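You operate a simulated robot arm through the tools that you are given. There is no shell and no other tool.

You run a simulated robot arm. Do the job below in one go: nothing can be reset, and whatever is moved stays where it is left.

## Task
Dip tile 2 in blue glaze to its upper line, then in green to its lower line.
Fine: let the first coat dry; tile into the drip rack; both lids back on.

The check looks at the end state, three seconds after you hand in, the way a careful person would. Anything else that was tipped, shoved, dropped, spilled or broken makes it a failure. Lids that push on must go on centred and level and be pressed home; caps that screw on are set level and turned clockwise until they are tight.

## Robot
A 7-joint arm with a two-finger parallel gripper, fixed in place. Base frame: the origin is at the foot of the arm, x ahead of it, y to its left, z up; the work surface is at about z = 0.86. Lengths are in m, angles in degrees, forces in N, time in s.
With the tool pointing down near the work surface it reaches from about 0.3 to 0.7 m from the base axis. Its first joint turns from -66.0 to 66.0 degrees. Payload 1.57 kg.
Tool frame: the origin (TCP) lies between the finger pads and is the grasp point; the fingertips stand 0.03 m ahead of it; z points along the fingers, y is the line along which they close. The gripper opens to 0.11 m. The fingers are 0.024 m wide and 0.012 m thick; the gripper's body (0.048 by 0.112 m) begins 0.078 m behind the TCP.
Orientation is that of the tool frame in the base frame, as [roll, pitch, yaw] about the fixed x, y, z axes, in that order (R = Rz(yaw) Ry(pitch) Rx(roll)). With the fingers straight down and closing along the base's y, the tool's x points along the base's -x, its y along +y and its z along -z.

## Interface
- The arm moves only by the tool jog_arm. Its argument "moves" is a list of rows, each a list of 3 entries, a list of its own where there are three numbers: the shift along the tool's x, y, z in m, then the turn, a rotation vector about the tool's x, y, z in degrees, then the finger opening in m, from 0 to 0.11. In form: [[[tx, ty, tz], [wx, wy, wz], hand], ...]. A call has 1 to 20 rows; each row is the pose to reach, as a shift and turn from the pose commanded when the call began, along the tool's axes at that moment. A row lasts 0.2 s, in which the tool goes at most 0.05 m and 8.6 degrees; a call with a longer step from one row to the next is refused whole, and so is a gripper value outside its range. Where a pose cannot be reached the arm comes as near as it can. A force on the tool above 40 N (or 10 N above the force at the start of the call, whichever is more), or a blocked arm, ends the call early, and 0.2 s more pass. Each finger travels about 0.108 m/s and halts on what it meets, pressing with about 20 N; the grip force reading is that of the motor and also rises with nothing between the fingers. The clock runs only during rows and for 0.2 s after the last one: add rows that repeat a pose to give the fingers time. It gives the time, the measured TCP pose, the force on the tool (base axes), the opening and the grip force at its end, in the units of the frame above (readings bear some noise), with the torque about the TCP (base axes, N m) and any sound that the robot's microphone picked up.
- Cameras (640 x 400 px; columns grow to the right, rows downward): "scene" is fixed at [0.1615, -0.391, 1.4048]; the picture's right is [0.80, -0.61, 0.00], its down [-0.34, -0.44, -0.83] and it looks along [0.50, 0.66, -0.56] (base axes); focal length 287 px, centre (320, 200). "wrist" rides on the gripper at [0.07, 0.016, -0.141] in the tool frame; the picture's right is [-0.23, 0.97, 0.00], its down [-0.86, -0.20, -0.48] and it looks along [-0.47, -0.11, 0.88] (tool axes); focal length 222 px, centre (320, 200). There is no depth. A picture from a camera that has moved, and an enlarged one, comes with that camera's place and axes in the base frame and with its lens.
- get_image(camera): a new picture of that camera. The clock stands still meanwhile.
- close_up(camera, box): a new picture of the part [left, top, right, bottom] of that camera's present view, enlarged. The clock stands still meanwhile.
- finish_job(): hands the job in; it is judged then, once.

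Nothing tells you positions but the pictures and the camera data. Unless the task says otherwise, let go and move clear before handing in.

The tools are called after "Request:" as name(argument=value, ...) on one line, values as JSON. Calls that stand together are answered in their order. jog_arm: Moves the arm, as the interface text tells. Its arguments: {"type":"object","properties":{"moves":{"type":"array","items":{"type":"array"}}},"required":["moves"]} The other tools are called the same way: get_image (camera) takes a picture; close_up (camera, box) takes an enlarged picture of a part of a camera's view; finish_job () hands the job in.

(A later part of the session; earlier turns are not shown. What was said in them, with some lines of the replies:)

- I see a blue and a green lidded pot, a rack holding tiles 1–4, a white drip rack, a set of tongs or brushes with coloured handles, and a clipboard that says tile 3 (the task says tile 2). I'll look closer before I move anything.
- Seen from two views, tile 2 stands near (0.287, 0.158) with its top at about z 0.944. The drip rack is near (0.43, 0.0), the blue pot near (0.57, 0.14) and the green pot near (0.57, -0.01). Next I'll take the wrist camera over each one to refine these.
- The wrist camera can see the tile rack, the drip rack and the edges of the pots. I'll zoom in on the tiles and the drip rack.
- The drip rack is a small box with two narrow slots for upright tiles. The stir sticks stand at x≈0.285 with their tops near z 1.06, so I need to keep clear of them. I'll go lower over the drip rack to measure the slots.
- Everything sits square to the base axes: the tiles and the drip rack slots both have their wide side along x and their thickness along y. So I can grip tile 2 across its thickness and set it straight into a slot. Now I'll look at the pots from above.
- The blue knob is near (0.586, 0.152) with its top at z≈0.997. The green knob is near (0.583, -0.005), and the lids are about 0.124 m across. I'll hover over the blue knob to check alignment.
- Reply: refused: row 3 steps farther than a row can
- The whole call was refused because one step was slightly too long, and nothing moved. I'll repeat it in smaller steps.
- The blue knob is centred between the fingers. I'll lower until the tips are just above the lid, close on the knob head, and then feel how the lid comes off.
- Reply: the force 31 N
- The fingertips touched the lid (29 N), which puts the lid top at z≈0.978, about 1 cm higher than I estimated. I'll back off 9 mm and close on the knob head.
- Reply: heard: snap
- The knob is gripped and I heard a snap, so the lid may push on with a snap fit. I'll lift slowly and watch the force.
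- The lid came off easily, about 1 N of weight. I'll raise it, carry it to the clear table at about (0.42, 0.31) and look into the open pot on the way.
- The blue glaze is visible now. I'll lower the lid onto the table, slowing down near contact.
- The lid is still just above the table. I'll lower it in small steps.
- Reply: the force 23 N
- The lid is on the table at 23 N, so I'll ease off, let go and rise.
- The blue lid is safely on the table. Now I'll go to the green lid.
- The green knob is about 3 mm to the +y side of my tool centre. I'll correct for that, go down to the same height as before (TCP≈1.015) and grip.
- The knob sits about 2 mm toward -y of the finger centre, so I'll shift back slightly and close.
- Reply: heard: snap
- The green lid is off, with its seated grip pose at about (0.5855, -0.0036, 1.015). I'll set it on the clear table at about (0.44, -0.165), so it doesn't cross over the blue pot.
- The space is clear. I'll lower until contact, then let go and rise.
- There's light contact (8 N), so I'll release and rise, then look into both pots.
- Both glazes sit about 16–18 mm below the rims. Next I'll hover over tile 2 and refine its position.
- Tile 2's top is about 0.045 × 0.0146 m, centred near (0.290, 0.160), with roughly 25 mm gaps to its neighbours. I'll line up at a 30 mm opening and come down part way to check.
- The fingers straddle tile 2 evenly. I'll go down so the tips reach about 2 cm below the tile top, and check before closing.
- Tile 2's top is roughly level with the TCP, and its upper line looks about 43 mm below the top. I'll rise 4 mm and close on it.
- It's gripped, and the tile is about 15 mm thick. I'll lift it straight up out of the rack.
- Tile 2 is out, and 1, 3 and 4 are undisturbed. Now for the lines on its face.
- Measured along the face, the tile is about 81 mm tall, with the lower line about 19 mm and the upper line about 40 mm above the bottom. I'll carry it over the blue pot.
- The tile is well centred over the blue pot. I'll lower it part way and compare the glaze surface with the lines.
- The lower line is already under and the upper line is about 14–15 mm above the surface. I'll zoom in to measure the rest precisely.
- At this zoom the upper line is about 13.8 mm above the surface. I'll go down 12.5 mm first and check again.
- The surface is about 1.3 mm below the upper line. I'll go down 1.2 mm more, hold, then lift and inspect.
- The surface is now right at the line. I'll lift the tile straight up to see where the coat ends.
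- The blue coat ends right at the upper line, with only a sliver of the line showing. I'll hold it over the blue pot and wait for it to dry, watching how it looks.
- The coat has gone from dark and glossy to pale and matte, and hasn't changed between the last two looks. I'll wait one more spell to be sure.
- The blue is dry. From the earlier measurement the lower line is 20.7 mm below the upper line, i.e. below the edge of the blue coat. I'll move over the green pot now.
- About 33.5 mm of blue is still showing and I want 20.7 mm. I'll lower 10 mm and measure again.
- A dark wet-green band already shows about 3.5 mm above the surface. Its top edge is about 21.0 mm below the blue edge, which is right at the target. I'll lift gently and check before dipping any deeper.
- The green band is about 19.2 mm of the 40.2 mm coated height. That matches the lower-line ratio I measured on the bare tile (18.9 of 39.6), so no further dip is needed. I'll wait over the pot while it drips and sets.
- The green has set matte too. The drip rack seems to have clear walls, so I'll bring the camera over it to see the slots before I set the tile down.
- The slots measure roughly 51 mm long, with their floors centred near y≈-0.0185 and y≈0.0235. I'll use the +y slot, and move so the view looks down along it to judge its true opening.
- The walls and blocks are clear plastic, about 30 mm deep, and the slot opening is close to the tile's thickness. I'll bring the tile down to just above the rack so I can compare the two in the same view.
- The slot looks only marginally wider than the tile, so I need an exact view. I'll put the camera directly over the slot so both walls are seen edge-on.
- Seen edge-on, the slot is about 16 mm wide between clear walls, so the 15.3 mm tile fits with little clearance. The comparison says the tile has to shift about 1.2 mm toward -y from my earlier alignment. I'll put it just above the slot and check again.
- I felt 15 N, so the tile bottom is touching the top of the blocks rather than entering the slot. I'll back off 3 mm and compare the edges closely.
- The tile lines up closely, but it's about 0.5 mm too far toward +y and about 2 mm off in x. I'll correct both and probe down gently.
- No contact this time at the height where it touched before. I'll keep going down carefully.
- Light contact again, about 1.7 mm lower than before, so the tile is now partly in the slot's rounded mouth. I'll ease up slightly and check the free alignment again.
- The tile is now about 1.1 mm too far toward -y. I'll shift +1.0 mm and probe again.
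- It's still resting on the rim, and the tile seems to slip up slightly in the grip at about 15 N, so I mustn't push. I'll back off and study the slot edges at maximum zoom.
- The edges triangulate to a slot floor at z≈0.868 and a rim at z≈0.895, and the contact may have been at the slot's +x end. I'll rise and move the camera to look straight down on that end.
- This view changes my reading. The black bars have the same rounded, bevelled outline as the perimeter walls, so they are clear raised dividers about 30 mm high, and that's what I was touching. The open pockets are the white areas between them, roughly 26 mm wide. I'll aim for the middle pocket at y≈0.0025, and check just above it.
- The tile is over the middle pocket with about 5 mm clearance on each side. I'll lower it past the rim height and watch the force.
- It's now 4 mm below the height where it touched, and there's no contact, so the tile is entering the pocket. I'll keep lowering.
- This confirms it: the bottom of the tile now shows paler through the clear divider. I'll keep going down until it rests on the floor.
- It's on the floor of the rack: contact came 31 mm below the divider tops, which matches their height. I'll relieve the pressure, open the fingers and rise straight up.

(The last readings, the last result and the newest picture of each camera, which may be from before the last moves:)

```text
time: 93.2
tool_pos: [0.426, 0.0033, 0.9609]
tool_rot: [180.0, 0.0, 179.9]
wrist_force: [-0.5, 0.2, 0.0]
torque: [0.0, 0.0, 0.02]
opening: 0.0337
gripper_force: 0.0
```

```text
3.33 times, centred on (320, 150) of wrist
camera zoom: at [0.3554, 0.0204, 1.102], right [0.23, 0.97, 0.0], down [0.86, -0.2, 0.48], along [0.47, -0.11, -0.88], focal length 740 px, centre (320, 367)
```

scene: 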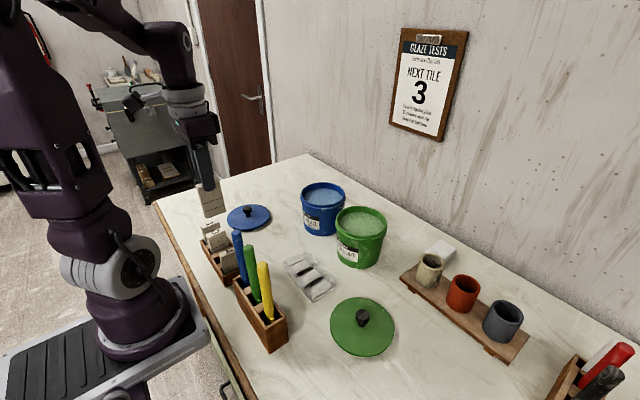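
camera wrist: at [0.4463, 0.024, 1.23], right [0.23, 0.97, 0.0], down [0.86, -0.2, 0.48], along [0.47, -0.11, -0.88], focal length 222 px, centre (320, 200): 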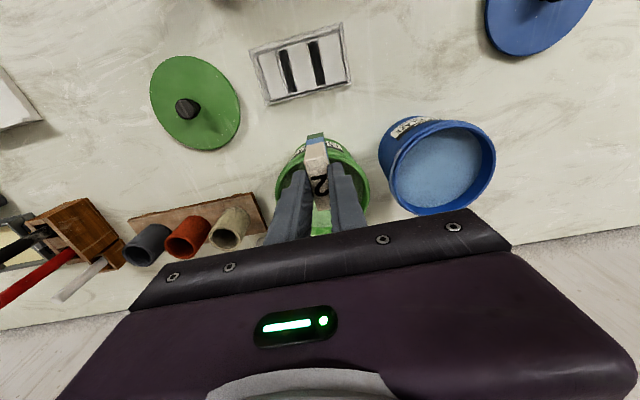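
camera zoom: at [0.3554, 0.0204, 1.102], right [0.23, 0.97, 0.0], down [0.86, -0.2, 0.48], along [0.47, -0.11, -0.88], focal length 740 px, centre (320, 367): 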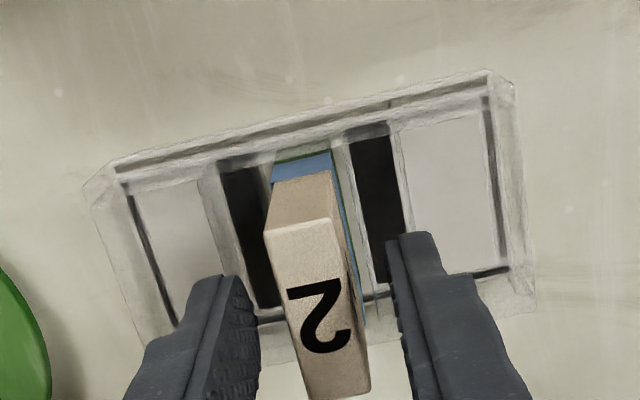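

Tile 2 is standing on its own in the rack. I'll rise straight up and look again.

Request:
jog_arm(moves=[[[0.0, 0.0, -0.02], [0, 0, 0], 0.034], [[0.0, 0.0, -0.05], [0, 0, 0], 0.034], [[0.0, 0.0, -0.09], [0, 0, 0], 0.034], [[0.0, 0.0, -0.13], [0, 0, 0], 0.05], [[0.0, 0.0, -0.15], [0, 0, 0], 0.06], [[0.0, 0.0, -0.15], [0, 0, 0], 0.06]])

Request:
close_up(camera="scene", box=[285, 235, 345, 305])

Request:
get_image(camera="wrist")

Request:
get_image(camera="scene")

```text
time: 94.6
tool_pos: [0.4261, 0.0051, 1.1122]
tool_rot: [180.0, 0.0, -180.0]
wrist_force: [-1.2, -0.4, 0.4]
torque: [-0.01, -0.01, 0.0]
opening: 0.0602
gripper_force: 0.0
```

```text
5.71 times, centred on (315, 270) of scene
camera zoom: at [0.1615, -0.391, 1.4048], right [0.8, -0.61, 0.0], down [-0.34, -0.44, -0.83], along [0.5, 0.66, -0.56], focal length 1642 px, centre (349, -200)
```

zoom: 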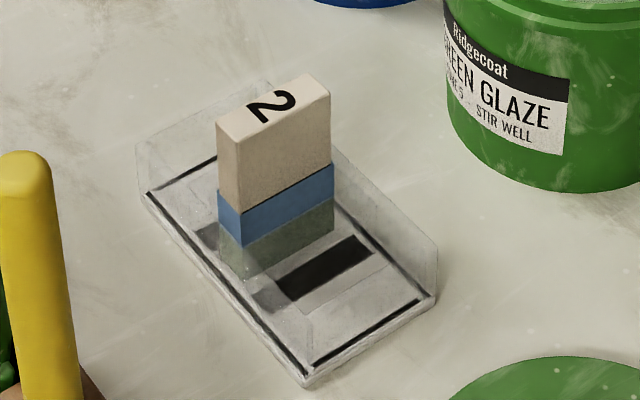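

```text
taken
camera wrist: at [0.3558, 0.0214, 1.2528], right [0.23, 0.97, 0.0], down [0.86, -0.2, 0.48], along [0.47, -0.11, -0.88], focal length 222 px, centre (320, 200)
```

wrist: 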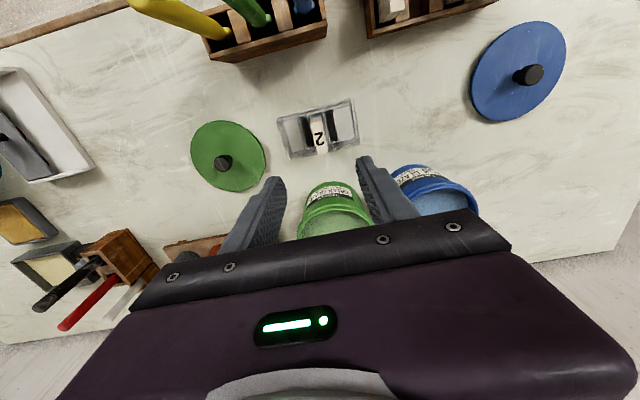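

```text
taken
```

scene: 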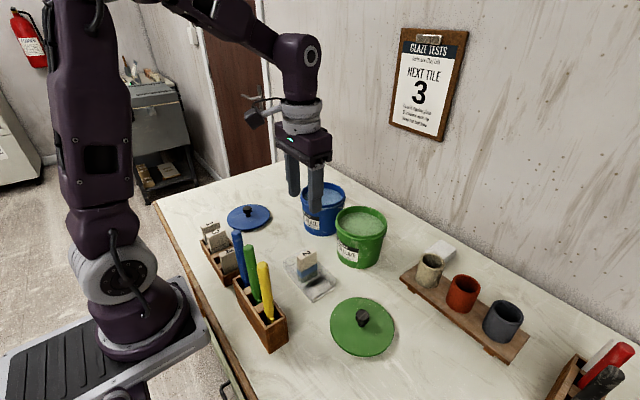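

Tile 2 is upright in the drip rack with blue over green bands. Next come the lids, green first.

Request:
jog_arm(moves=[[[-0.003, -0.04, 0.0], [0, 0, 0], 0.06], [[-0.006, -0.08, 0.0], [0, 0, 0], 0.06], [[-0.01, -0.12, 0.0], [0, 0, 0], 0.06], [[-0.0135, -0.16, 0.0], [0, 0, 0], 0.06], [[-0.0135, -0.17, 0.04], [0, 0, 0], 0.06], [[-0.0135, -0.17, 0.08], [0, 0, 0], 0.06], [[-0.0135, -0.17, 0.12], [0, 0, 0], 0.06], [[-0.0135, -0.17, 0.14], [0, 0, 0], 0.06], [[-0.0135, -0.17, 0.14], [0, 0, 0], 0.06]])

Request:
close_up(camera="wrist", box=[240, 100, 400, 240])

```text
time: 96.6
tool_pos: [0.4392, -0.1666, 0.9715]
tool_rot: [180.0, 0.0, 180.0]
wrist_force: [0.3, 0.3, 0.1]
torque: [0.01, -0.03, 0.01]
opening: 0.0599
gripper_force: 0.1
```

```text
2.86 times, centred on (320, 170) of wrist
camera zoom: at [0.3688, -0.1497, 1.1126], right [0.23, 0.97, 0.0], down [0.86, -0.2, 0.48], along [0.47, -0.11, -0.88], focal length 635 px, centre (320, 286)
```

zoom: 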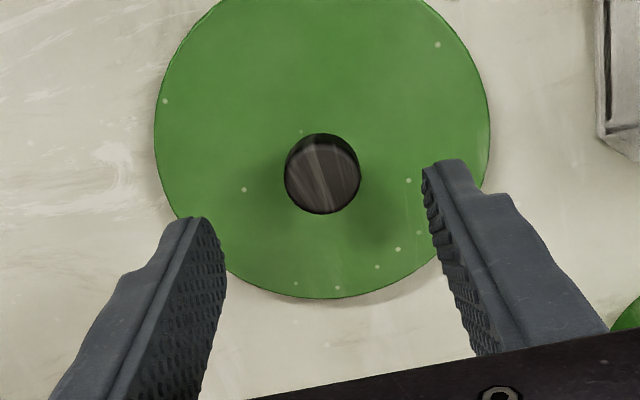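

The green knob is centred. I'll go down to the same grip height as before and close.

Request:
jog_arm(moves=[[[0.0, 0.0, 0.03], [0, 0, 0], 0.06], [[0.0, 0.0, 0.055], [0, 0, 0], 0.06], [[0.0, 0.0, 0.06], [0, 0, 0], 0.06], [[0.0, 0.0, 0.06], [0, 0, 0], 0.03], [[0.0, 0.0, 0.06], [0, 0, 0], 0.0], [[0.0, 0.0, 0.06], [0, 0, 0], 0.0], [[0.0, 0.0, 0.06], [0, 0, 0], 0.0]])

Request:
close_up(camera="wrist", box=[240, 100, 400, 240])

```text
time: 98.2
tool_pos: [0.4409, -0.1662, 0.9095]
tool_rot: [-180.0, 0.0, -179.9]
wrist_force: [-0.3, 0.4, 0.2]
torque: [0.0, -0.03, -0.02]
opening: 0.0257
gripper_force: 19.8
```

```text
2.86 times, centred on (320, 170) of wrist
camera zoom: at [0.3695, -0.1501, 1.0519], right [0.23, 0.97, 0.0], down [0.86, -0.2, 0.48], along [0.47, -0.11, -0.88], focal length 635 px, centre (320, 286)
```

zoom: 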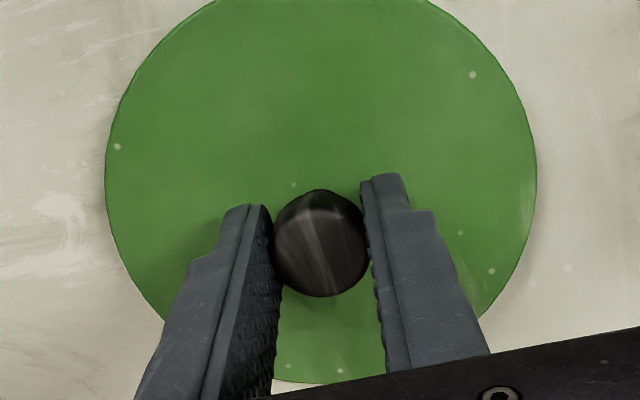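

The grip matches the one used when I took the lid off. I'll lift, carry it back over the green pot and hover just above the rim.

Request:
jog_arm(moves=[[[0.0, 0.0, -0.03], [0, 0, 0], 0.0], [[0.0, 0.0, -0.07], [0, 0, 0], 0.0], [[0.0, 0.0, -0.11], [0, 0, 0], 0.0], [[0.0, 0.0, -0.15], [0, 0, 0], 0.0], [[0.0, 0.0, -0.185], [0, 0, 0], 0.0], [[-0.025, 0.028, -0.185], [0, 0, 0], 0.0], [[-0.053, 0.059, -0.185], [0, 0, 0], 0.0], [[-0.08, 0.09, -0.185], [0, 0, 0], 0.0], [[-0.107, 0.12, -0.185], [0, 0, 0], 0.0], [[-0.13, 0.145, -0.185], [0, 0, 0], 0.0], [[-0.1455, 0.162, -0.17], [0, 0, 0], 0.0], [[-0.1455, 0.162, -0.14], [0, 0, 0], 0.0], [[-0.1455, 0.162, -0.125], [0, 0, 0], 0.0], [[-0.1455, 0.162, -0.125], [0, 0, 0], 0.0]])

Request:
close_up(camera="scene", box=[320, 170, 400, 280])

Request:
close_up(camera="wrist", box=[220, 60, 420, 240])

```text
time: 101.2
tool_pos: [0.5845, -0.0033, 1.0346]
tool_rot: [-180.0, 0.0, -180.0]
wrist_force: [-0.3, 0.1, -0.7]
torque: [0.01, 0.04, 0.0]
opening: 0.0258
gripper_force: 20.3
```

```text
3.64 times, centred on (360, 225) of scene
camera zoom: at [0.1616, -0.391, 1.4048], right [0.8, -0.61, 0.0], down [-0.34, -0.44, -0.83], along [0.5, 0.66, -0.56], focal length 1045 px, centre (174, 109)
```

zoom: 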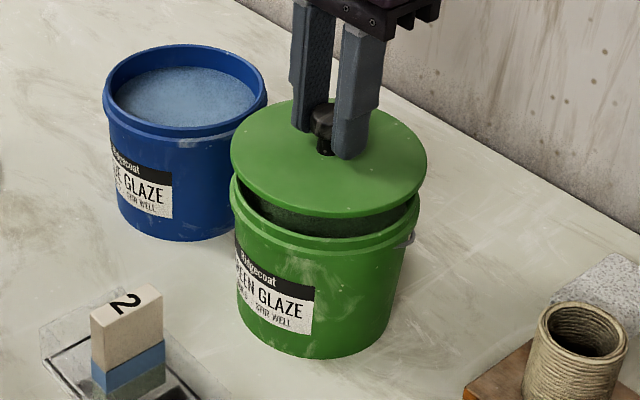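

```text
2.22 times, centred on (320, 150) of wrist
camera zoom: at [0.5148, 0.0126, 1.1765], right [0.23, 0.97, 0.0], down [0.86, -0.2, 0.48], along [0.47, -0.11, -0.88], focal length 494 px, centre (320, 311)
```

zoom: 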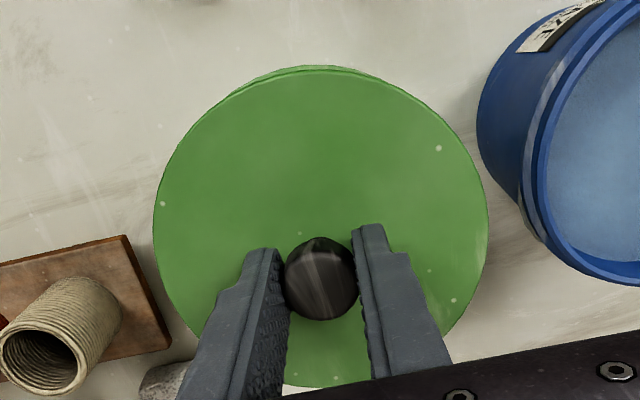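

The tool is back at the same x,y as when I lifted the lid off. I'll lower it onto the rim slowly.

Request:
jog_arm(moves=[[[0.0, 0.0, 0.005], [0, 0, 0], 0.0], [[0.0, 0.0, 0.01], [0, 0, 0], 0.0], [[0.0, 0.0, 0.014], [0, 0, 0], 0.0], [[0.0, 0.0, 0.014], [0, 0, 0], 0.0]])

Request:
jog_arm(moves=[[[0.0, 0.0, 0.0015], [0, 0, 0], 0.0], [[0.0, 0.0, 0.003], [0, 0, 0], 0.0], [[0.0, 0.0, 0.003], [0, 0, 0], 0.0]])

Request:
close_up(camera="scene", box=[325, 180, 395, 250])

```text
time: 102.2
tool_pos: [0.5848, -0.0043, 1.0223]
tool_rot: [180.0, 0.1, 179.9]
wrist_force: [-0.1, -0.2, 0.0]
torque: [0.02, -0.01, -0.02]
opening: 0.026
gripper_force: 20.2
```

```text
time: 103.0
tool_pos: [0.5856, -0.0042, 1.0186]
tool_rot: [179.9, 0.0, -180.0]
wrist_force: [-1.0, -0.8, -0.9]
torque: [0.0, 0.01, 0.03]
opening: 0.0257
gripper_force: 19.9
```

```text
5.71 times, centred on (360, 215) of scene
camera zoom: at [0.1616, -0.391, 1.4048], right [0.8, -0.61, 0.0], down [-0.34, -0.44, -0.83], along [0.5, 0.66, -0.56], focal length 1642 px, centre (91, 114)
```

zoom: 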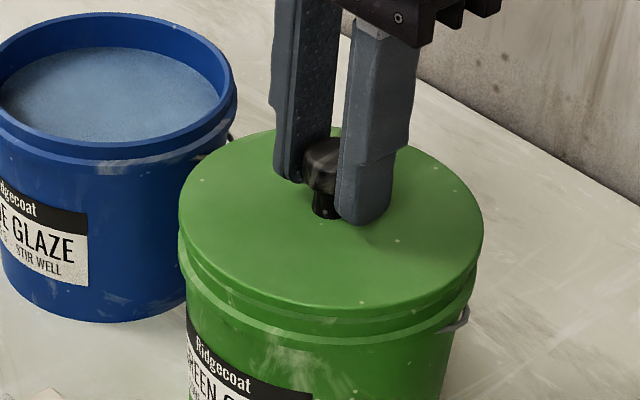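

Request:
jog_arm(moves=[[[0.0, 0.0, 0.001], [0, 0, 0], 0.0], [[0.0, 0.0, 0.002], [0, 0, 0], 0.0], [[0.0, 0.0, 0.003], [0, 0, 0], 0.0], [[0.0, 0.0, 0.003], [0, 0, 0], 0.0]])

Request:
close_up(camera="scene", box=[325, 180, 395, 250])

```text
time: 104.0
tool_pos: [0.5841, -0.0038, 1.0147]
tool_rot: [-180.0, 0.0, -180.0]
wrist_force: [-0.8, 0.5, -1.3]
torque: [0.01, -0.01, 0.0]
opening: 0.0257
gripper_force: 21.1
```

```text
5.71 times, centred on (360, 215) of scene
camera zoom: at [0.1616, -0.391, 1.4048], right [0.8, -0.61, 0.0], down [-0.34, -0.44, -0.83], along [0.5, 0.66, -0.56], focal length 1642 px, centre (91, 114)
```

zoom: 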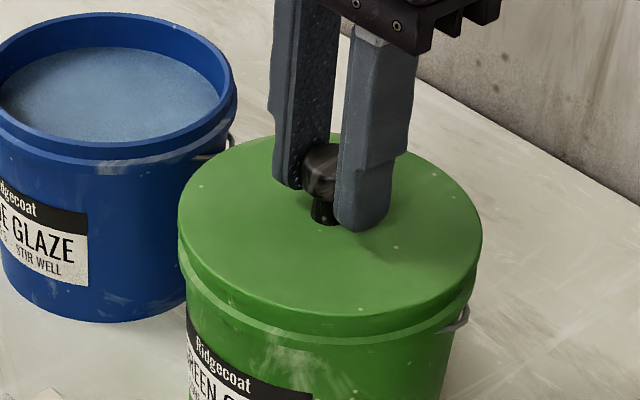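

Request:
jog_arm(moves=[[[0.0, 0.0, 0.001], [0, 0, 0], 0.0], [[0.0, 0.0, 0.002], [0, 0, 0], 0.0], [[0.0, 0.0, 0.002], [0, 0, 0], 0.0]])

```text
time: 104.8
tool_pos: [0.584, -0.0045, 1.0148]
tool_rot: [180.0, -0.1, 180.0]
wrist_force: [-12.5, -2.1, 19.3]
torque: [-0.04, 0.13, 0.01]
opening: 0.0256
gripper_force: 19.8
heard: snap
```

I heard the snap. I'll check that the lid is level and fully home before letting go.

Request:
close_up(camera="scene", box=[325, 180, 395, 250])

Request:
jog_arm(moves=[[[0.0, 0.0, 0.0], [0, 0, 0], 0.0], [[0.0, 0.0, 0.0], [0, 0, 0], 0.06], [[0.0, 0.0, 0.0], [0, 0, 0], 0.06], [[0.0, 0.0, -0.005], [0, 0, 0], 0.06], [[0.0, 0.0, -0.04], [0, 0, 0], 0.06], [[0.0, 0.0, -0.06], [0, 0, 0], 0.06], [[0.0, 0.0, -0.06], [0, 0, 0], 0.06]])

Request:
close_up(camera="scene", box=[325, 180, 395, 250])

Request:
close_up(camera="wrist", box=[220, 60, 420, 240])

```text
5.71 times, centred on (360, 215) of scene
camera zoom: at [0.1608, -0.391, 1.4049], right [0.8, -0.61, 0.0], down [-0.34, -0.44, -0.83], along [0.5, 0.66, -0.55], focal length 1642 px, centre (91, 114)
```

zoom: 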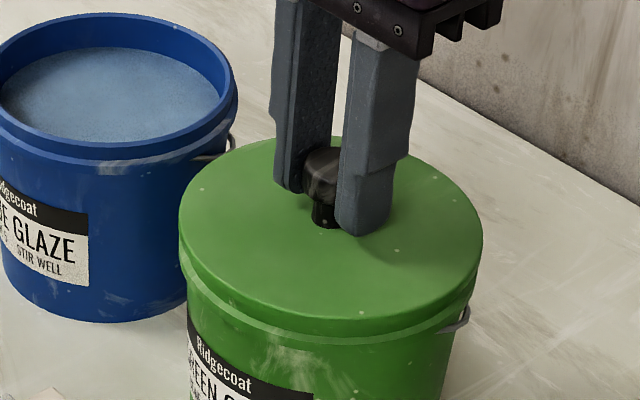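

```text
time: 106.4
tool_pos: [0.5841, -0.0033, 1.0753]
tool_rot: [-180.0, 0.0, -180.0]
wrist_force: [1.2, 0.0, 0.5]
torque: [0.0, -0.04, 0.01]
opening: 0.0604
gripper_force: 0.1
```

```text
5.71 times, centred on (360, 215) of scene
camera zoom: at [0.1615, -0.391, 1.4048], right [0.8, -0.61, 0.0], down [-0.34, -0.44, -0.83], along [0.5, 0.66, -0.56], focal length 1642 px, centre (91, 114)
```

zoom: 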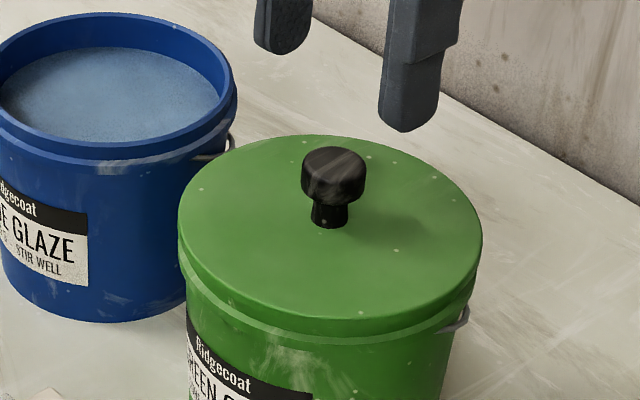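

```text
2.22 times, centred on (320, 150) of wrist
camera zoom: at [0.5146, 0.012, 1.2167], right [0.23, 0.97, 0.0], down [0.86, -0.2, 0.48], along [0.47, -0.11, -0.88], focal length 494 px, centre (320, 311)
```

zoom: 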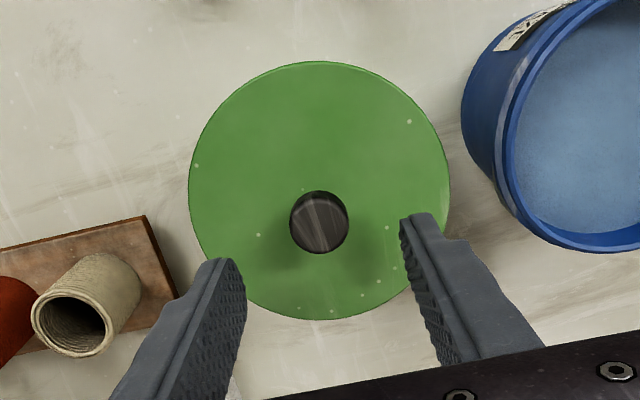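

I'll compare with the original picture of the closed lids, then press once more on the knob with closed fingers to be sure it's home.

Request:
close_up(camera="scene", box=[280, 160, 400, 280])

Request:
jog_arm(moves=[[[0.0, 0.0, 0.0], [0, 0, 0], 0.03], [[0.0, 0.0, 0.0], [0, 0, 0], 0.0], [[0.0, 0.0, 0.0], [0, 0, 0], 0.0], [[0.0, 0.0, 0.02], [0, 0, 0], 0.0], [[0.0, 0.0, 0.03], [0, 0, 0], 0.0], [[0.0, 0.0, 0.035], [0, 0, 0], 0.0], [[0.0, 0.0, 0.037], [0, 0, 0], 0.0], [[0.0, 0.0, 0.038], [0, 0, 0], 0.0], [[0.0, 0.0, 0.039], [0, 0, 0], 0.0], [[0.0, 0.0, 0.039], [0, 0, 0], 0.0]])

```text
3.33 times, centred on (340, 220) of scene
camera zoom: at [0.1615, -0.391, 1.4048], right [0.8, -0.61, 0.0], down [-0.34, -0.44, -0.83], along [0.5, 0.66, -0.56], focal length 958 px, centre (253, 133)
```

zoom: 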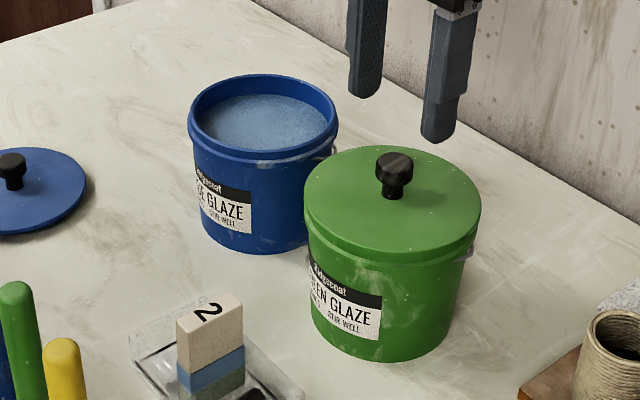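

```text
time: 108.5
tool_pos: [0.5848, -0.0028, 1.0366]
tool_rot: [180.0, 0.1, -179.9]
wrist_force: [-6.8, 0.9, 10.4]
torque: [0.04, 0.25, -0.03]
opening: 0.0
gripper_force: 20.5
stopped in row 10: the force on the tool passed its limit at 43 N (the readings are from after the stop); the commanded pose is now the measured one
```

The lid looks identical to the original picture, and a 43 N press gave no further snap, so it's home. Next is the blue lid.

Request:
jog_arm(moves=[[[0.0, 0.0, -0.03], [0, 0, 0], 0.0], [[0.0, 0.0, -0.06], [0, 0, 0], 0.03], [[0.02, 0.038, -0.06], [0, 0, 0], 0.06], [[0.041, 0.077, -0.06], [0, 0, 0], 0.06], [[0.062, 0.116, -0.06], [0, 0, 0], 0.06], [[0.083, 0.155, -0.06], [0, 0, 0], 0.06], [[0.104, 0.194, -0.06], [0, 0, 0], 0.06], [[0.125, 0.233, -0.06], [0, 0, 0], 0.06], [[0.146, 0.272, -0.06], [0, 0, 0], 0.06], [[0.1655, 0.313, -0.06], [0, 0, 0], 0.06], [[0.1655, 0.313, -0.02], [0, 0, 0], 0.06], [[0.1655, 0.313, 0.025], [0, 0, 0], 0.06], [[0.1655, 0.313, 0.065], [0, 0, 0], 0.06], [[0.1655, 0.313, 0.065], [0, 0, 0], 0.06]])

Request:
close_up(camera="wrist", box=[240, 100, 400, 240])

```text
time: 111.5
tool_pos: [0.4215, 0.3099, 0.9711]
tool_rot: [-179.9, 0.2, -179.9]
wrist_force: [0.6, 0.0, -0.2]
torque: [0.02, -0.01, 0.02]
opening: 0.0596
gripper_force: 0.1
```

```text
2.86 times, centred on (320, 170) of wrist
camera zoom: at [0.3502, 0.326, 1.1127], right [0.23, 0.97, 0.0], down [0.85, -0.2, 0.48], along [0.47, -0.11, -0.88], focal length 635 px, centre (320, 286)
```

zoom: 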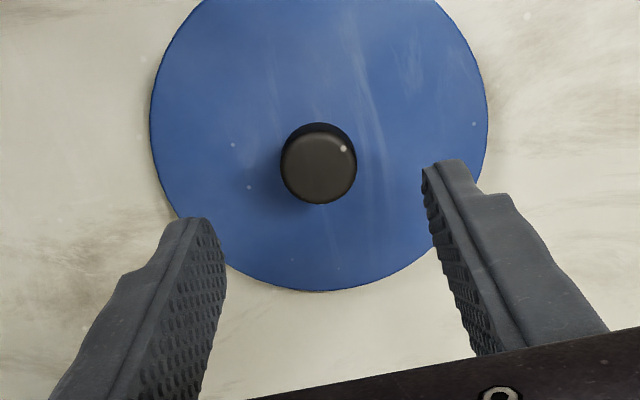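

The knob is centred sideways but about 3 mm nearer the base than when I first gripped it. I'll correct that, go down and grip.

Request:
jog_arm(moves=[[[0.003, 0.0, 0.03], [0, 0, 0], 0.06], [[0.003, 0.0, 0.055], [0, 0, 0], 0.06], [[0.003, 0.0, 0.06], [0, 0, 0], 0.06], [[0.003, 0.0, 0.06], [0, 0, 0], 0.06]])

Request:
close_up(camera="wrist", box=[240, 100, 400, 240])

```text
time: 112.5
tool_pos: [0.4154, 0.3104, 0.911]
tool_rot: [-180.0, 0.2, -179.9]
wrist_force: [0.3, 0.2, -0.2]
torque: [-0.03, 0.0, 0.02]
opening: 0.0602
gripper_force: 0.0
```

```text
2.86 times, centred on (320, 170) of wrist
camera zoom: at [0.3459, 0.326, 1.0518], right [0.23, 0.97, 0.0], down [0.85, -0.2, 0.48], along [0.47, -0.11, -0.88], focal length 635 px, centre (320, 286)
```

zoom: 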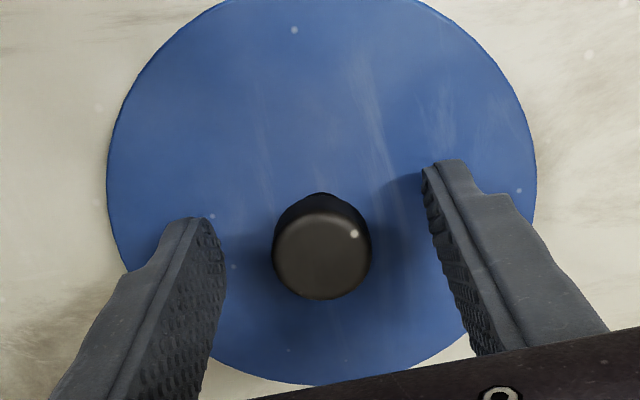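

Request:
jog_arm(moves=[[[-0.0024, 0.001, 0.0], [0, 0.17, 0], 0.06], [[-0.0024, 0.001, 0.0], [0, 0.17, 0], 0.03], [[-0.0024, 0.001, 0.0], [0, 0.17, 0], 0.0], [[-0.0024, 0.001, 0.0], [0, 0.17, 0], 0.0], [[-0.0024, 0.001, 0.0], [0, 0.17, 0], 0.0]])

Request:
close_up(camera="wrist", box=[240, 100, 400, 240])

```text
time: 113.7
tool_pos: [0.4182, 0.3106, 0.9115]
tool_rot: [179.9, 0.0, -179.9]
wrist_force: [0.1, -0.7, -1.0]
torque: [-0.02, 0.0, 0.04]
opening: 0.0258
gripper_force: 20.1
```

```text
2.86 times, centred on (320, 170) of wrist
camera zoom: at [0.3492, 0.3269, 1.0522], right [0.23, 0.97, 0.0], down [0.86, -0.2, 0.48], along [0.47, -0.11, -0.88], focal length 635 px, centre (320, 286)
```

zoom: 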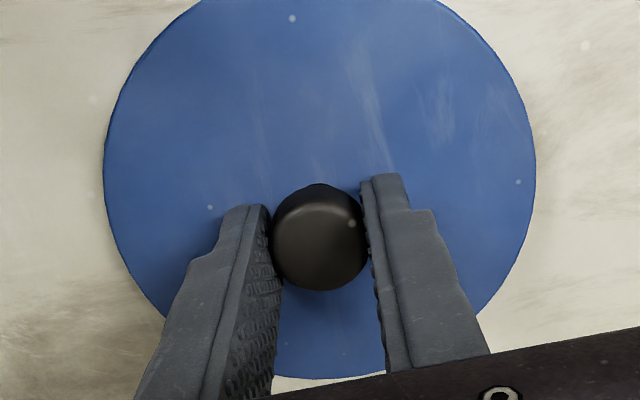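

The grip matches the original to within 1 mm. I'll carry the lid back to the blue pot and hover above the rim.

Request:
jog_arm(moves=[[[0.0, 0.0, -0.03], [0, 0, 0], 0.0], [[0.0, 0.0, -0.07], [0, 0, 0], 0.0], [[0.0, 0.0, -0.11], [0, 0, 0], 0.0], [[0.0, 0.0, -0.15], [0, 0, 0], 0.0], [[0.0, 0.0, -0.19], [0, 0, 0], 0.0], [[-0.03, -0.028, -0.19], [0, 0, 0], 0.0], [[-0.06, -0.057, -0.19], [0, 0, 0], 0.0], [[-0.09, -0.085, -0.19], [0, 0, 0], 0.0], [[-0.12, -0.114, -0.19], [0, 0, 0], 0.0], [[-0.15, -0.142, -0.19], [0, 0, 0], 0.0], [[-0.167, -0.1585, -0.18], [0, 0, 0], 0.0], [[-0.167, -0.1585, -0.15], [0, 0, 0], 0.0], [[-0.167, -0.1585, -0.123], [0, 0, 0], 0.0], [[-0.167, -0.1585, -0.123], [0, 0, 0], 0.0]])

Request:
close_up(camera="scene", box=[285, 150, 365, 250])

Request:
close_up(camera="wrist", box=[220, 60, 420, 240])

```text
time: 116.7
tool_pos: [0.5859, 0.1507, 1.0338]
tool_rot: [180.0, 0.0, -179.9]
wrist_force: [-0.3, 0.4, -0.4]
torque: [0.01, 0.01, -0.01]
opening: 0.0256
gripper_force: 20.3
```

```text
4.00 times, centred on (325, 200) of scene
camera zoom: at [0.1615, -0.391, 1.4048], right [0.8, -0.61, 0.0], down [-0.34, -0.44, -0.83], along [0.5, 0.66, -0.56], focal length 1149 px, centre (300, 200)
```

zoom: 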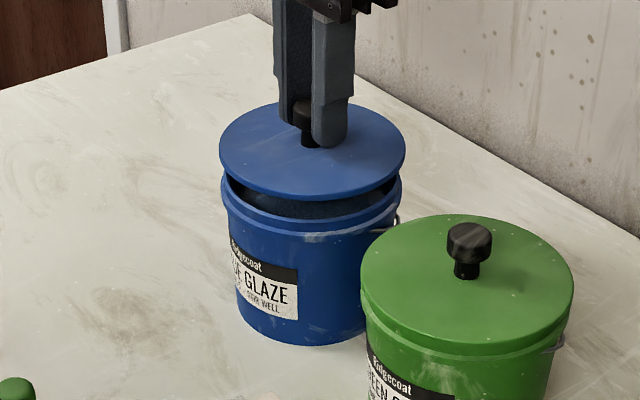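

```text
2.22 times, centred on (320, 150) of wrist
camera zoom: at [0.5165, 0.1674, 1.1749], right [0.23, 0.97, 0.0], down [0.86, -0.2, 0.48], along [0.47, -0.11, -0.88], focal length 494 px, centre (320, 311)
```

zoom: 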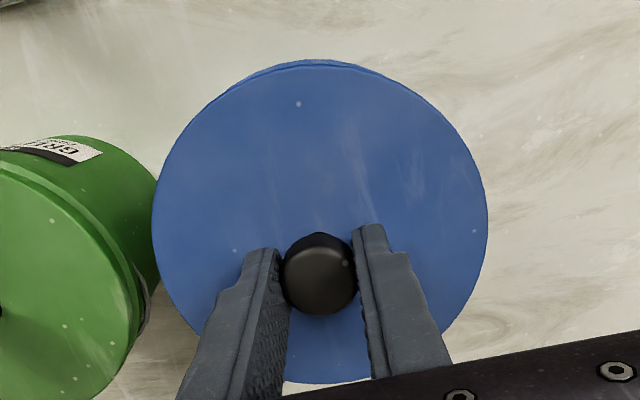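

The lid is aligned over the rim. I'll nudge it 0.6 mm toward +y to match the original seat and lower it.

Request:
jog_arm(moves=[[[0.0, 0.0006, 0.005], [0, 0, 0], 0.0], [[0.0, 0.0006, 0.01], [0, 0, 0], 0.0], [[0.0, 0.0006, 0.015], [0, 0, 0], 0.0], [[0.0, 0.0006, 0.017], [0, 0, 0], 0.0], [[0.0, 0.0006, 0.017], [0, 0, 0], 0.0]])

Request:
close_up(camera="scene", box=[290, 165, 360, 235])

```text
time: 117.9
tool_pos: [0.586, 0.1518, 1.0184]
tool_rot: [-179.9, 0.0, -179.9]
wrist_force: [-0.4, 0.6, -1.9]
torque: [-0.01, 0.02, -0.02]
opening: 0.0256
gripper_force: 20.1
```

```text
5.71 times, centred on (325, 200) of scene
camera zoom: at [0.1616, -0.391, 1.4048], right [0.8, -0.61, 0.0], down [-0.34, -0.44, -0.83], along [0.5, 0.66, -0.56], focal length 1642 px, centre (291, 200)
```

zoom: 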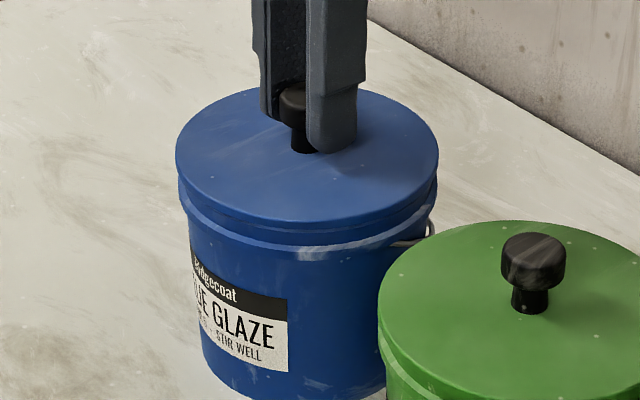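

Request:
jog_arm(moves=[[[0.0, 0.0, 0.001], [0, 0, 0], 0.0], [[0.0, 0.0, 0.002], [0, 0, 0], 0.0], [[0.0, 0.0, 0.003], [0, 0, 0], 0.0], [[0.0, 0.0, 0.0035], [0, 0, 0], 0.0], [[0.0, 0.0, 0.0035], [0, 0, 0], 0.0]])

Request:
jog_arm(moves=[[[0.0, 0.0, 0.001], [0, 0, 0], 0.0], [[0.0, 0.0, 0.0015], [0, 0, 0], 0.0], [[0.0, 0.0, 0.0015], [0, 0, 0], 0.0]])

Request:
close_up(camera="scene", box=[290, 165, 360, 235])

```text
time: 119.1
tool_pos: [0.5867, 0.1509, 1.0147]
tool_rot: [179.9, 0.2, -179.9]
wrist_force: [-2.2, -5.7, 22.2]
torque: [-0.14, 0.05, -0.02]
opening: 0.0257
gripper_force: 19.6
```

```text
time: 119.9
tool_pos: [0.5858, 0.1527, 1.0139]
tool_rot: [-179.9, 0.0, -179.9]
wrist_force: [-0.7, -10.6, 22.0]
torque: [-0.17, -0.04, 0.02]
opening: 0.0259
gripper_force: 19.9
```

```text
5.71 times, centred on (325, 200) of scene
camera zoom: at [0.1611, -0.3914, 1.4048], right [0.8, -0.61, 0.0], down [-0.34, -0.44, -0.83], along [0.5, 0.66, -0.55], focal length 1642 px, centre (291, 200)
```

zoom: 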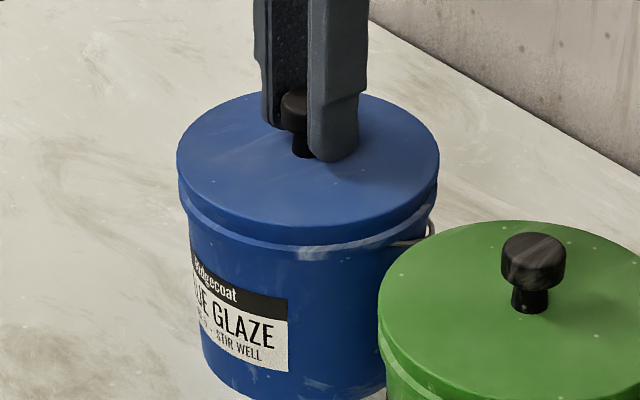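

I have 22 N of contact but no snap yet, and the side force says I'm slightly too far toward +y. I'll shift back 0.8 mm and press a little more.

Request:
jog_arm(moves=[[[0.0, -0.0004, -0.001], [0, 0, 0], 0.0], [[0.0, -0.0008, -0.001], [0, 0, 0], 0.0], [[0.0, -0.0008, 0.0005], [0, 0, 0], 0.0], [[0.0, -0.0008, 0.001], [0, 0, 0], 0.0], [[0.0, -0.0008, 0.001], [0, 0, 0], 0.0]])

Request:
close_up(camera="scene", box=[280, 160, 400, 280])

```text
time: 121.1
tool_pos: [0.5849, 0.1508, 1.0114]
tool_rot: [-179.9, 0.0, -179.9]
wrist_force: [-1.3, -3.1, 23.0]
torque: [-0.05, 0.02, -0.01]
opening: 0.0258
gripper_force: 19.9
```

```text
3.33 times, centred on (340, 220) of scene
camera zoom: at [0.1611, -0.3912, 1.4048], right [0.8, -0.61, 0.0], down [-0.34, -0.44, -0.83], along [0.5, 0.66, -0.55], focal length 958 px, centre (253, 133)
```

zoom: 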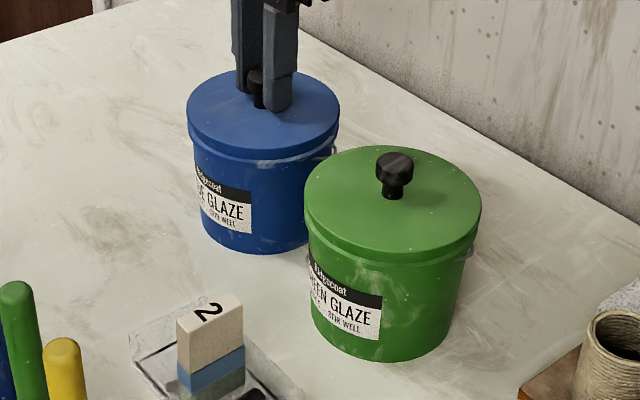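

The knob is slipping in the grip at about 22 N. I'll let go and press straight down on the knob with closed fingers instead.

Request:
jog_arm(moves=[[[0.0, 0.0, -0.0025], [0, 0, 0], 0.0], [[0.0, 0.0, -0.0025], [0, 0, 0], 0.04], [[0.0, 0.0, -0.0025], [0, 0, 0], 0.06], [[0.0, 0.0, -0.0025], [0, 0, 0], 0.06], [[0.0, 0.0, -0.03], [0, 0, 0], 0.06], [[0.0, 0.0, -0.06], [0, 0, 0], 0.06], [[0.0, 0.0, -0.06], [0, 0, 0], 0.03], [[0.0, 0.0, -0.06], [0, 0, 0], 0.0], [[0.0, 0.0, -0.06], [0, 0, 0], 0.0]])

Request:
close_up(camera="scene", box=[280, 160, 400, 280])

Request:
close_up(camera="wrist", box=[220, 60, 420, 240])

Request:
close_up(camera="scene", box=[295, 175, 355, 225])

```text
time: 123.1
tool_pos: [0.5869, 0.151, 1.0706]
tool_rot: [-180.0, 0.0, -179.9]
wrist_force: [-0.4, 0.2, 0.1]
torque: [-0.03, 0.0, -0.01]
opening: 0.0002
gripper_force: 20.1
heard: snap
```

```text
3.33 times, centred on (340, 220) of scene
camera zoom: at [0.1615, -0.391, 1.4048], right [0.8, -0.61, 0.0], down [-0.34, -0.44, -0.83], along [0.5, 0.66, -0.56], focal length 958 px, centre (253, 133)
```

zoom: 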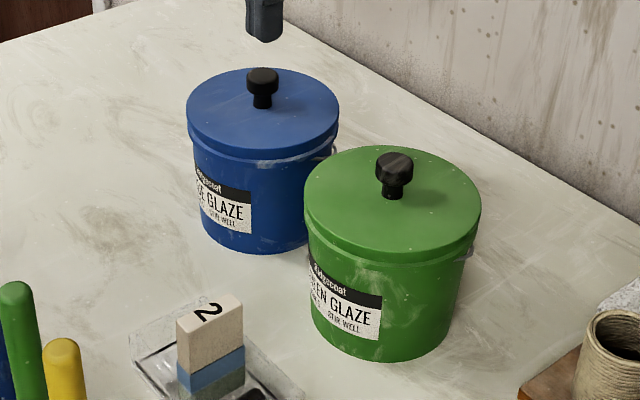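

```text
2.22 times, centred on (320, 150) of wrist
camera zoom: at [0.5169, 0.1679, 1.2116], right [0.23, 0.97, 0.0], down [0.86, -0.2, 0.48], along [0.47, -0.11, -0.88], focal length 494 px, centre (320, 311)
```

zoom: 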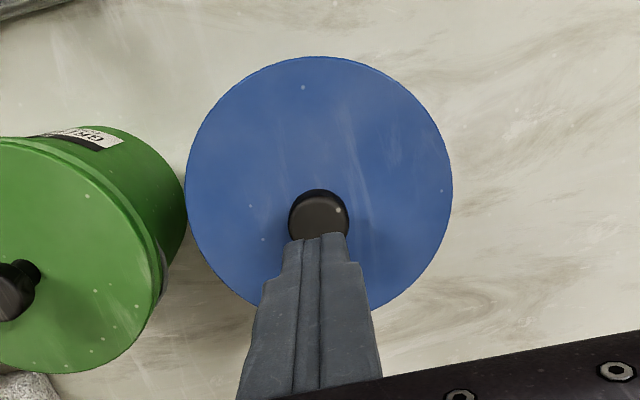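

```text
8.00 times, centred on (325, 200) of scene
camera zoom: at [0.1615, -0.391, 1.4048], right [0.8, -0.61, 0.0], down [-0.34, -0.44, -0.83], along [0.5, 0.66, -0.56], focal length 2298 px, centre (280, 200)
```

zoom: 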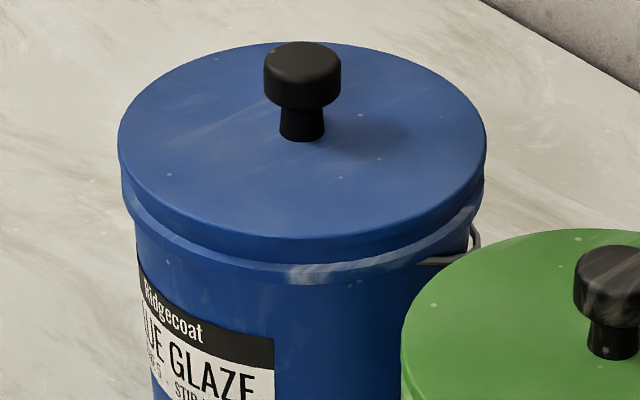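

A snap was heard as I let go, and the lid looks level and the same as in the original picture. I'll press on the knob to make sure it's home.

Request:
jog_arm(moves=[[[0.0, 0.0, 0.015], [0, 0, 0], 0.0], [[0.0, 0.0, 0.025], [0, 0, 0], 0.0], [[0.0, 0.0, 0.03], [0, 0, 0], 0.0], [[0.0, 0.0, 0.032], [0, 0, 0], 0.0], [[0.0, 0.0, 0.0335], [0, 0, 0], 0.0], [[0.0, 0.0, 0.0345], [0, 0, 0], 0.0], [[0.0, 0.0, 0.0355], [0, 0, 0], 0.0], [[0.0, 0.0, 0.0365], [0, 0, 0], 0.0], [[0.0, 0.0, 0.0365], [0, 0, 0], 0.0]])

```text
time: 125.1
tool_pos: [0.5858, 0.1508, 1.0367]
tool_rot: [-179.9, 0.2, -179.9]
wrist_force: [-5.0, 0.0, 36.7]
torque: [-0.02, 0.27, -0.01]
opening: 0.0
gripper_force: 19.9
```

At 37 N there was no further movement or snap, and the height is the same as the green lid's when pressed (1.0367 and 1.0366), so it's home. I'll rise, move clear and do a final inspection.

Request:
jog_arm(moves=[[[0.0, 0.0, -0.03], [0, 0, 0], 0.0], [[0.0, 0.0, -0.07], [0, 0, 0], 0.02], [[0.0, 0.0, -0.11], [0, 0, 0], 0.04], [[0.03, 0.015, -0.14], [0, 0, 0], 0.06], [[0.065, 0.03, -0.16], [0, 0, 0], 0.06], [[0.105, 0.045, -0.17], [0, 0, 0], 0.06], [[0.145, 0.06, -0.17], [0, 0, 0], 0.06], [[0.185, 0.07, -0.17], [0, 0, 0], 0.06], [[0.2, 0.07, -0.17], [0, 0, 0], 0.06], [[0.2, 0.07, -0.17], [0, 0, 0], 0.06]])

Request:
get_image(camera="scene")

Request:
close_up(camera="scene", box=[280, 160, 400, 280])

Request:
close_up(camera="scene", box=[180, 200, 340, 360])

Request:
get_image(camera="wrist")

Request:
close_up(camera="scene", box=[295, 175, 355, 225])

Request:
close_up(camera="scene", box=[330, 195, 392, 245])

```text
time: 127.3
tool_pos: [0.3884, 0.2192, 1.2039]
tool_rot: [180.0, 0.0, -179.9]
wrist_force: [0.5, 0.3, -0.4]
torque: [0.0, 0.01, -0.03]
opening: 0.0597
gripper_force: 0.0
```

```text
taken
```

scene: 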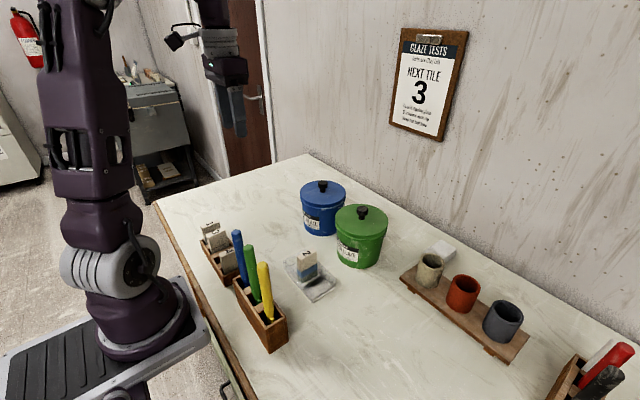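

```text
3.33 times, centred on (340, 220) of scene
camera zoom: at [0.1615, -0.391, 1.4048], right [0.8, -0.61, 0.0], down [-0.34, -0.44, -0.83], along [0.5, 0.66, -0.56], focal length 958 px, centre (253, 133)
```

zoom: 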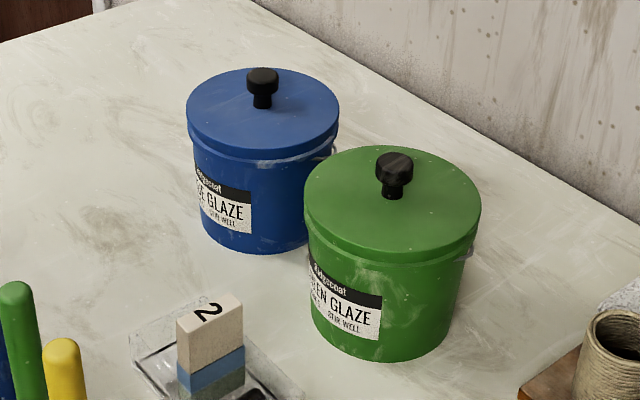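

```text
2.50 times, centred on (260, 280) of scene
camera zoom: at [0.1615, -0.391, 1.4048], right [0.8, -0.61, 0.0], down [-0.34, -0.44, -0.83], along [0.5, 0.66, -0.56], focal length 718 px, centre (470, 0)
```

zoom: 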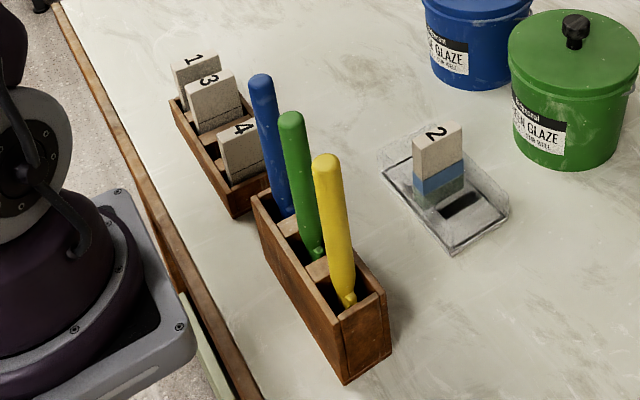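

```text
taken
camera wrist: at [0.3182, 0.2356, 1.3451], right [0.23, 0.97, 0.0], down [0.86, -0.2, 0.48], along [0.47, -0.11, -0.88], focal length 222 px, centre (320, 200)
```

wrist: 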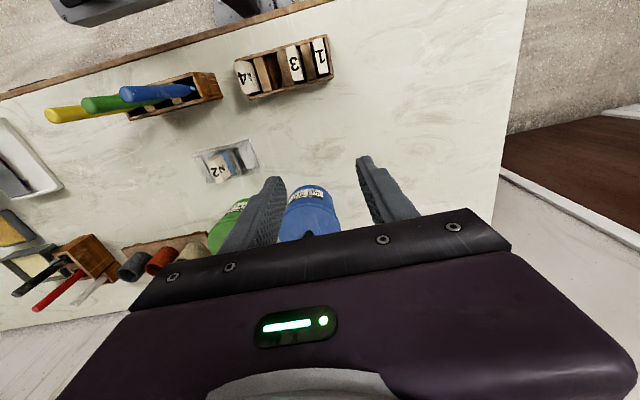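

```text
8.00 times, centred on (325, 200) of scene
camera zoom: at [0.1615, -0.391, 1.4048], right [0.8, -0.61, 0.0], down [-0.34, -0.44, -0.83], along [0.5, 0.66, -0.56], focal length 2298 px, centre (280, 200)
```

zoom: 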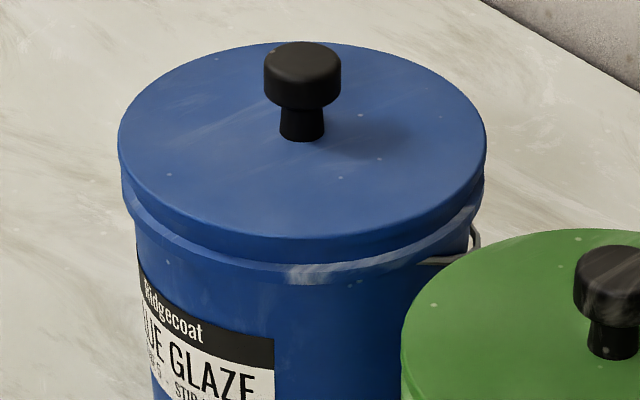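

```text
8.00 times, centred on (361, 220) of scene
camera zoom: at [0.1615, -0.391, 1.4048], right [0.8, -0.61, 0.0], down [-0.34, -0.44, -0.83], along [0.5, 0.66, -0.56], focal length 2298 px, centre (-8, 40)
```

zoom: 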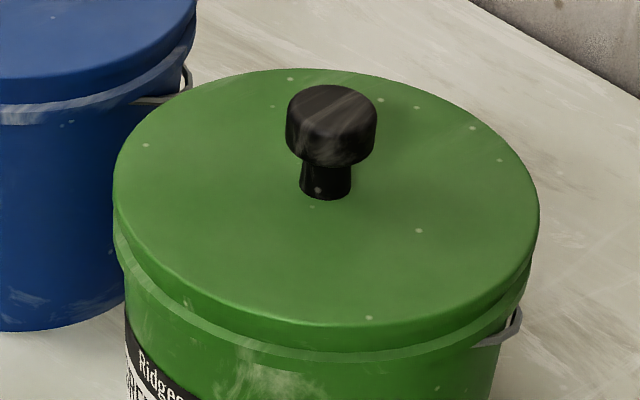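

Everything checks out in the final views:
- **Tile 2:** it stands upright in the drip rack, blue to the upper line and green to the lower.
- **Lids:** both are seated, level and pressed home, matching the original picture.
- **Surroundings:** tiles 1, 3 and 4 and everything else are undisturbed, and the arm is clear.

I'm handing in.

Request:
finish_job()

```text
The job is handed in.
```

Tile 2 is glazed and standing upright in the drip rack, both lids are back on, and the job is handed in. No result came back from the check.

- **Blue coat:** it ends right at the upper line, with only a sliver of the line showing. I held it about 17 seconds until it had turned matte before the second dip.
- **Green coat:** the blue coat had already covered the lower line, so I placed the edge by measurement. It came out within about 0.5 mm of where the line should be.
- **Drip rack:** the tile stands in the middle pocket. My first tries touched the top of one of the clear dividers at about 15 N. That didn't appear to move the rack or mark the glaze.
- **Lids:** each gave a snap and sits level, as in the first picture. A further press of about 40 N moved neither.
- **Not stirred:** the pots and clipboard say to stir before dipping. You didn't ask for it, so I left the stir sticks alone.
- **Tile number:** the clipboard says the next tile is 3. I followed your instruction and used tile 2.

I saw no drips or spills, and tiles 1, 3 and 4 are still in their rack.
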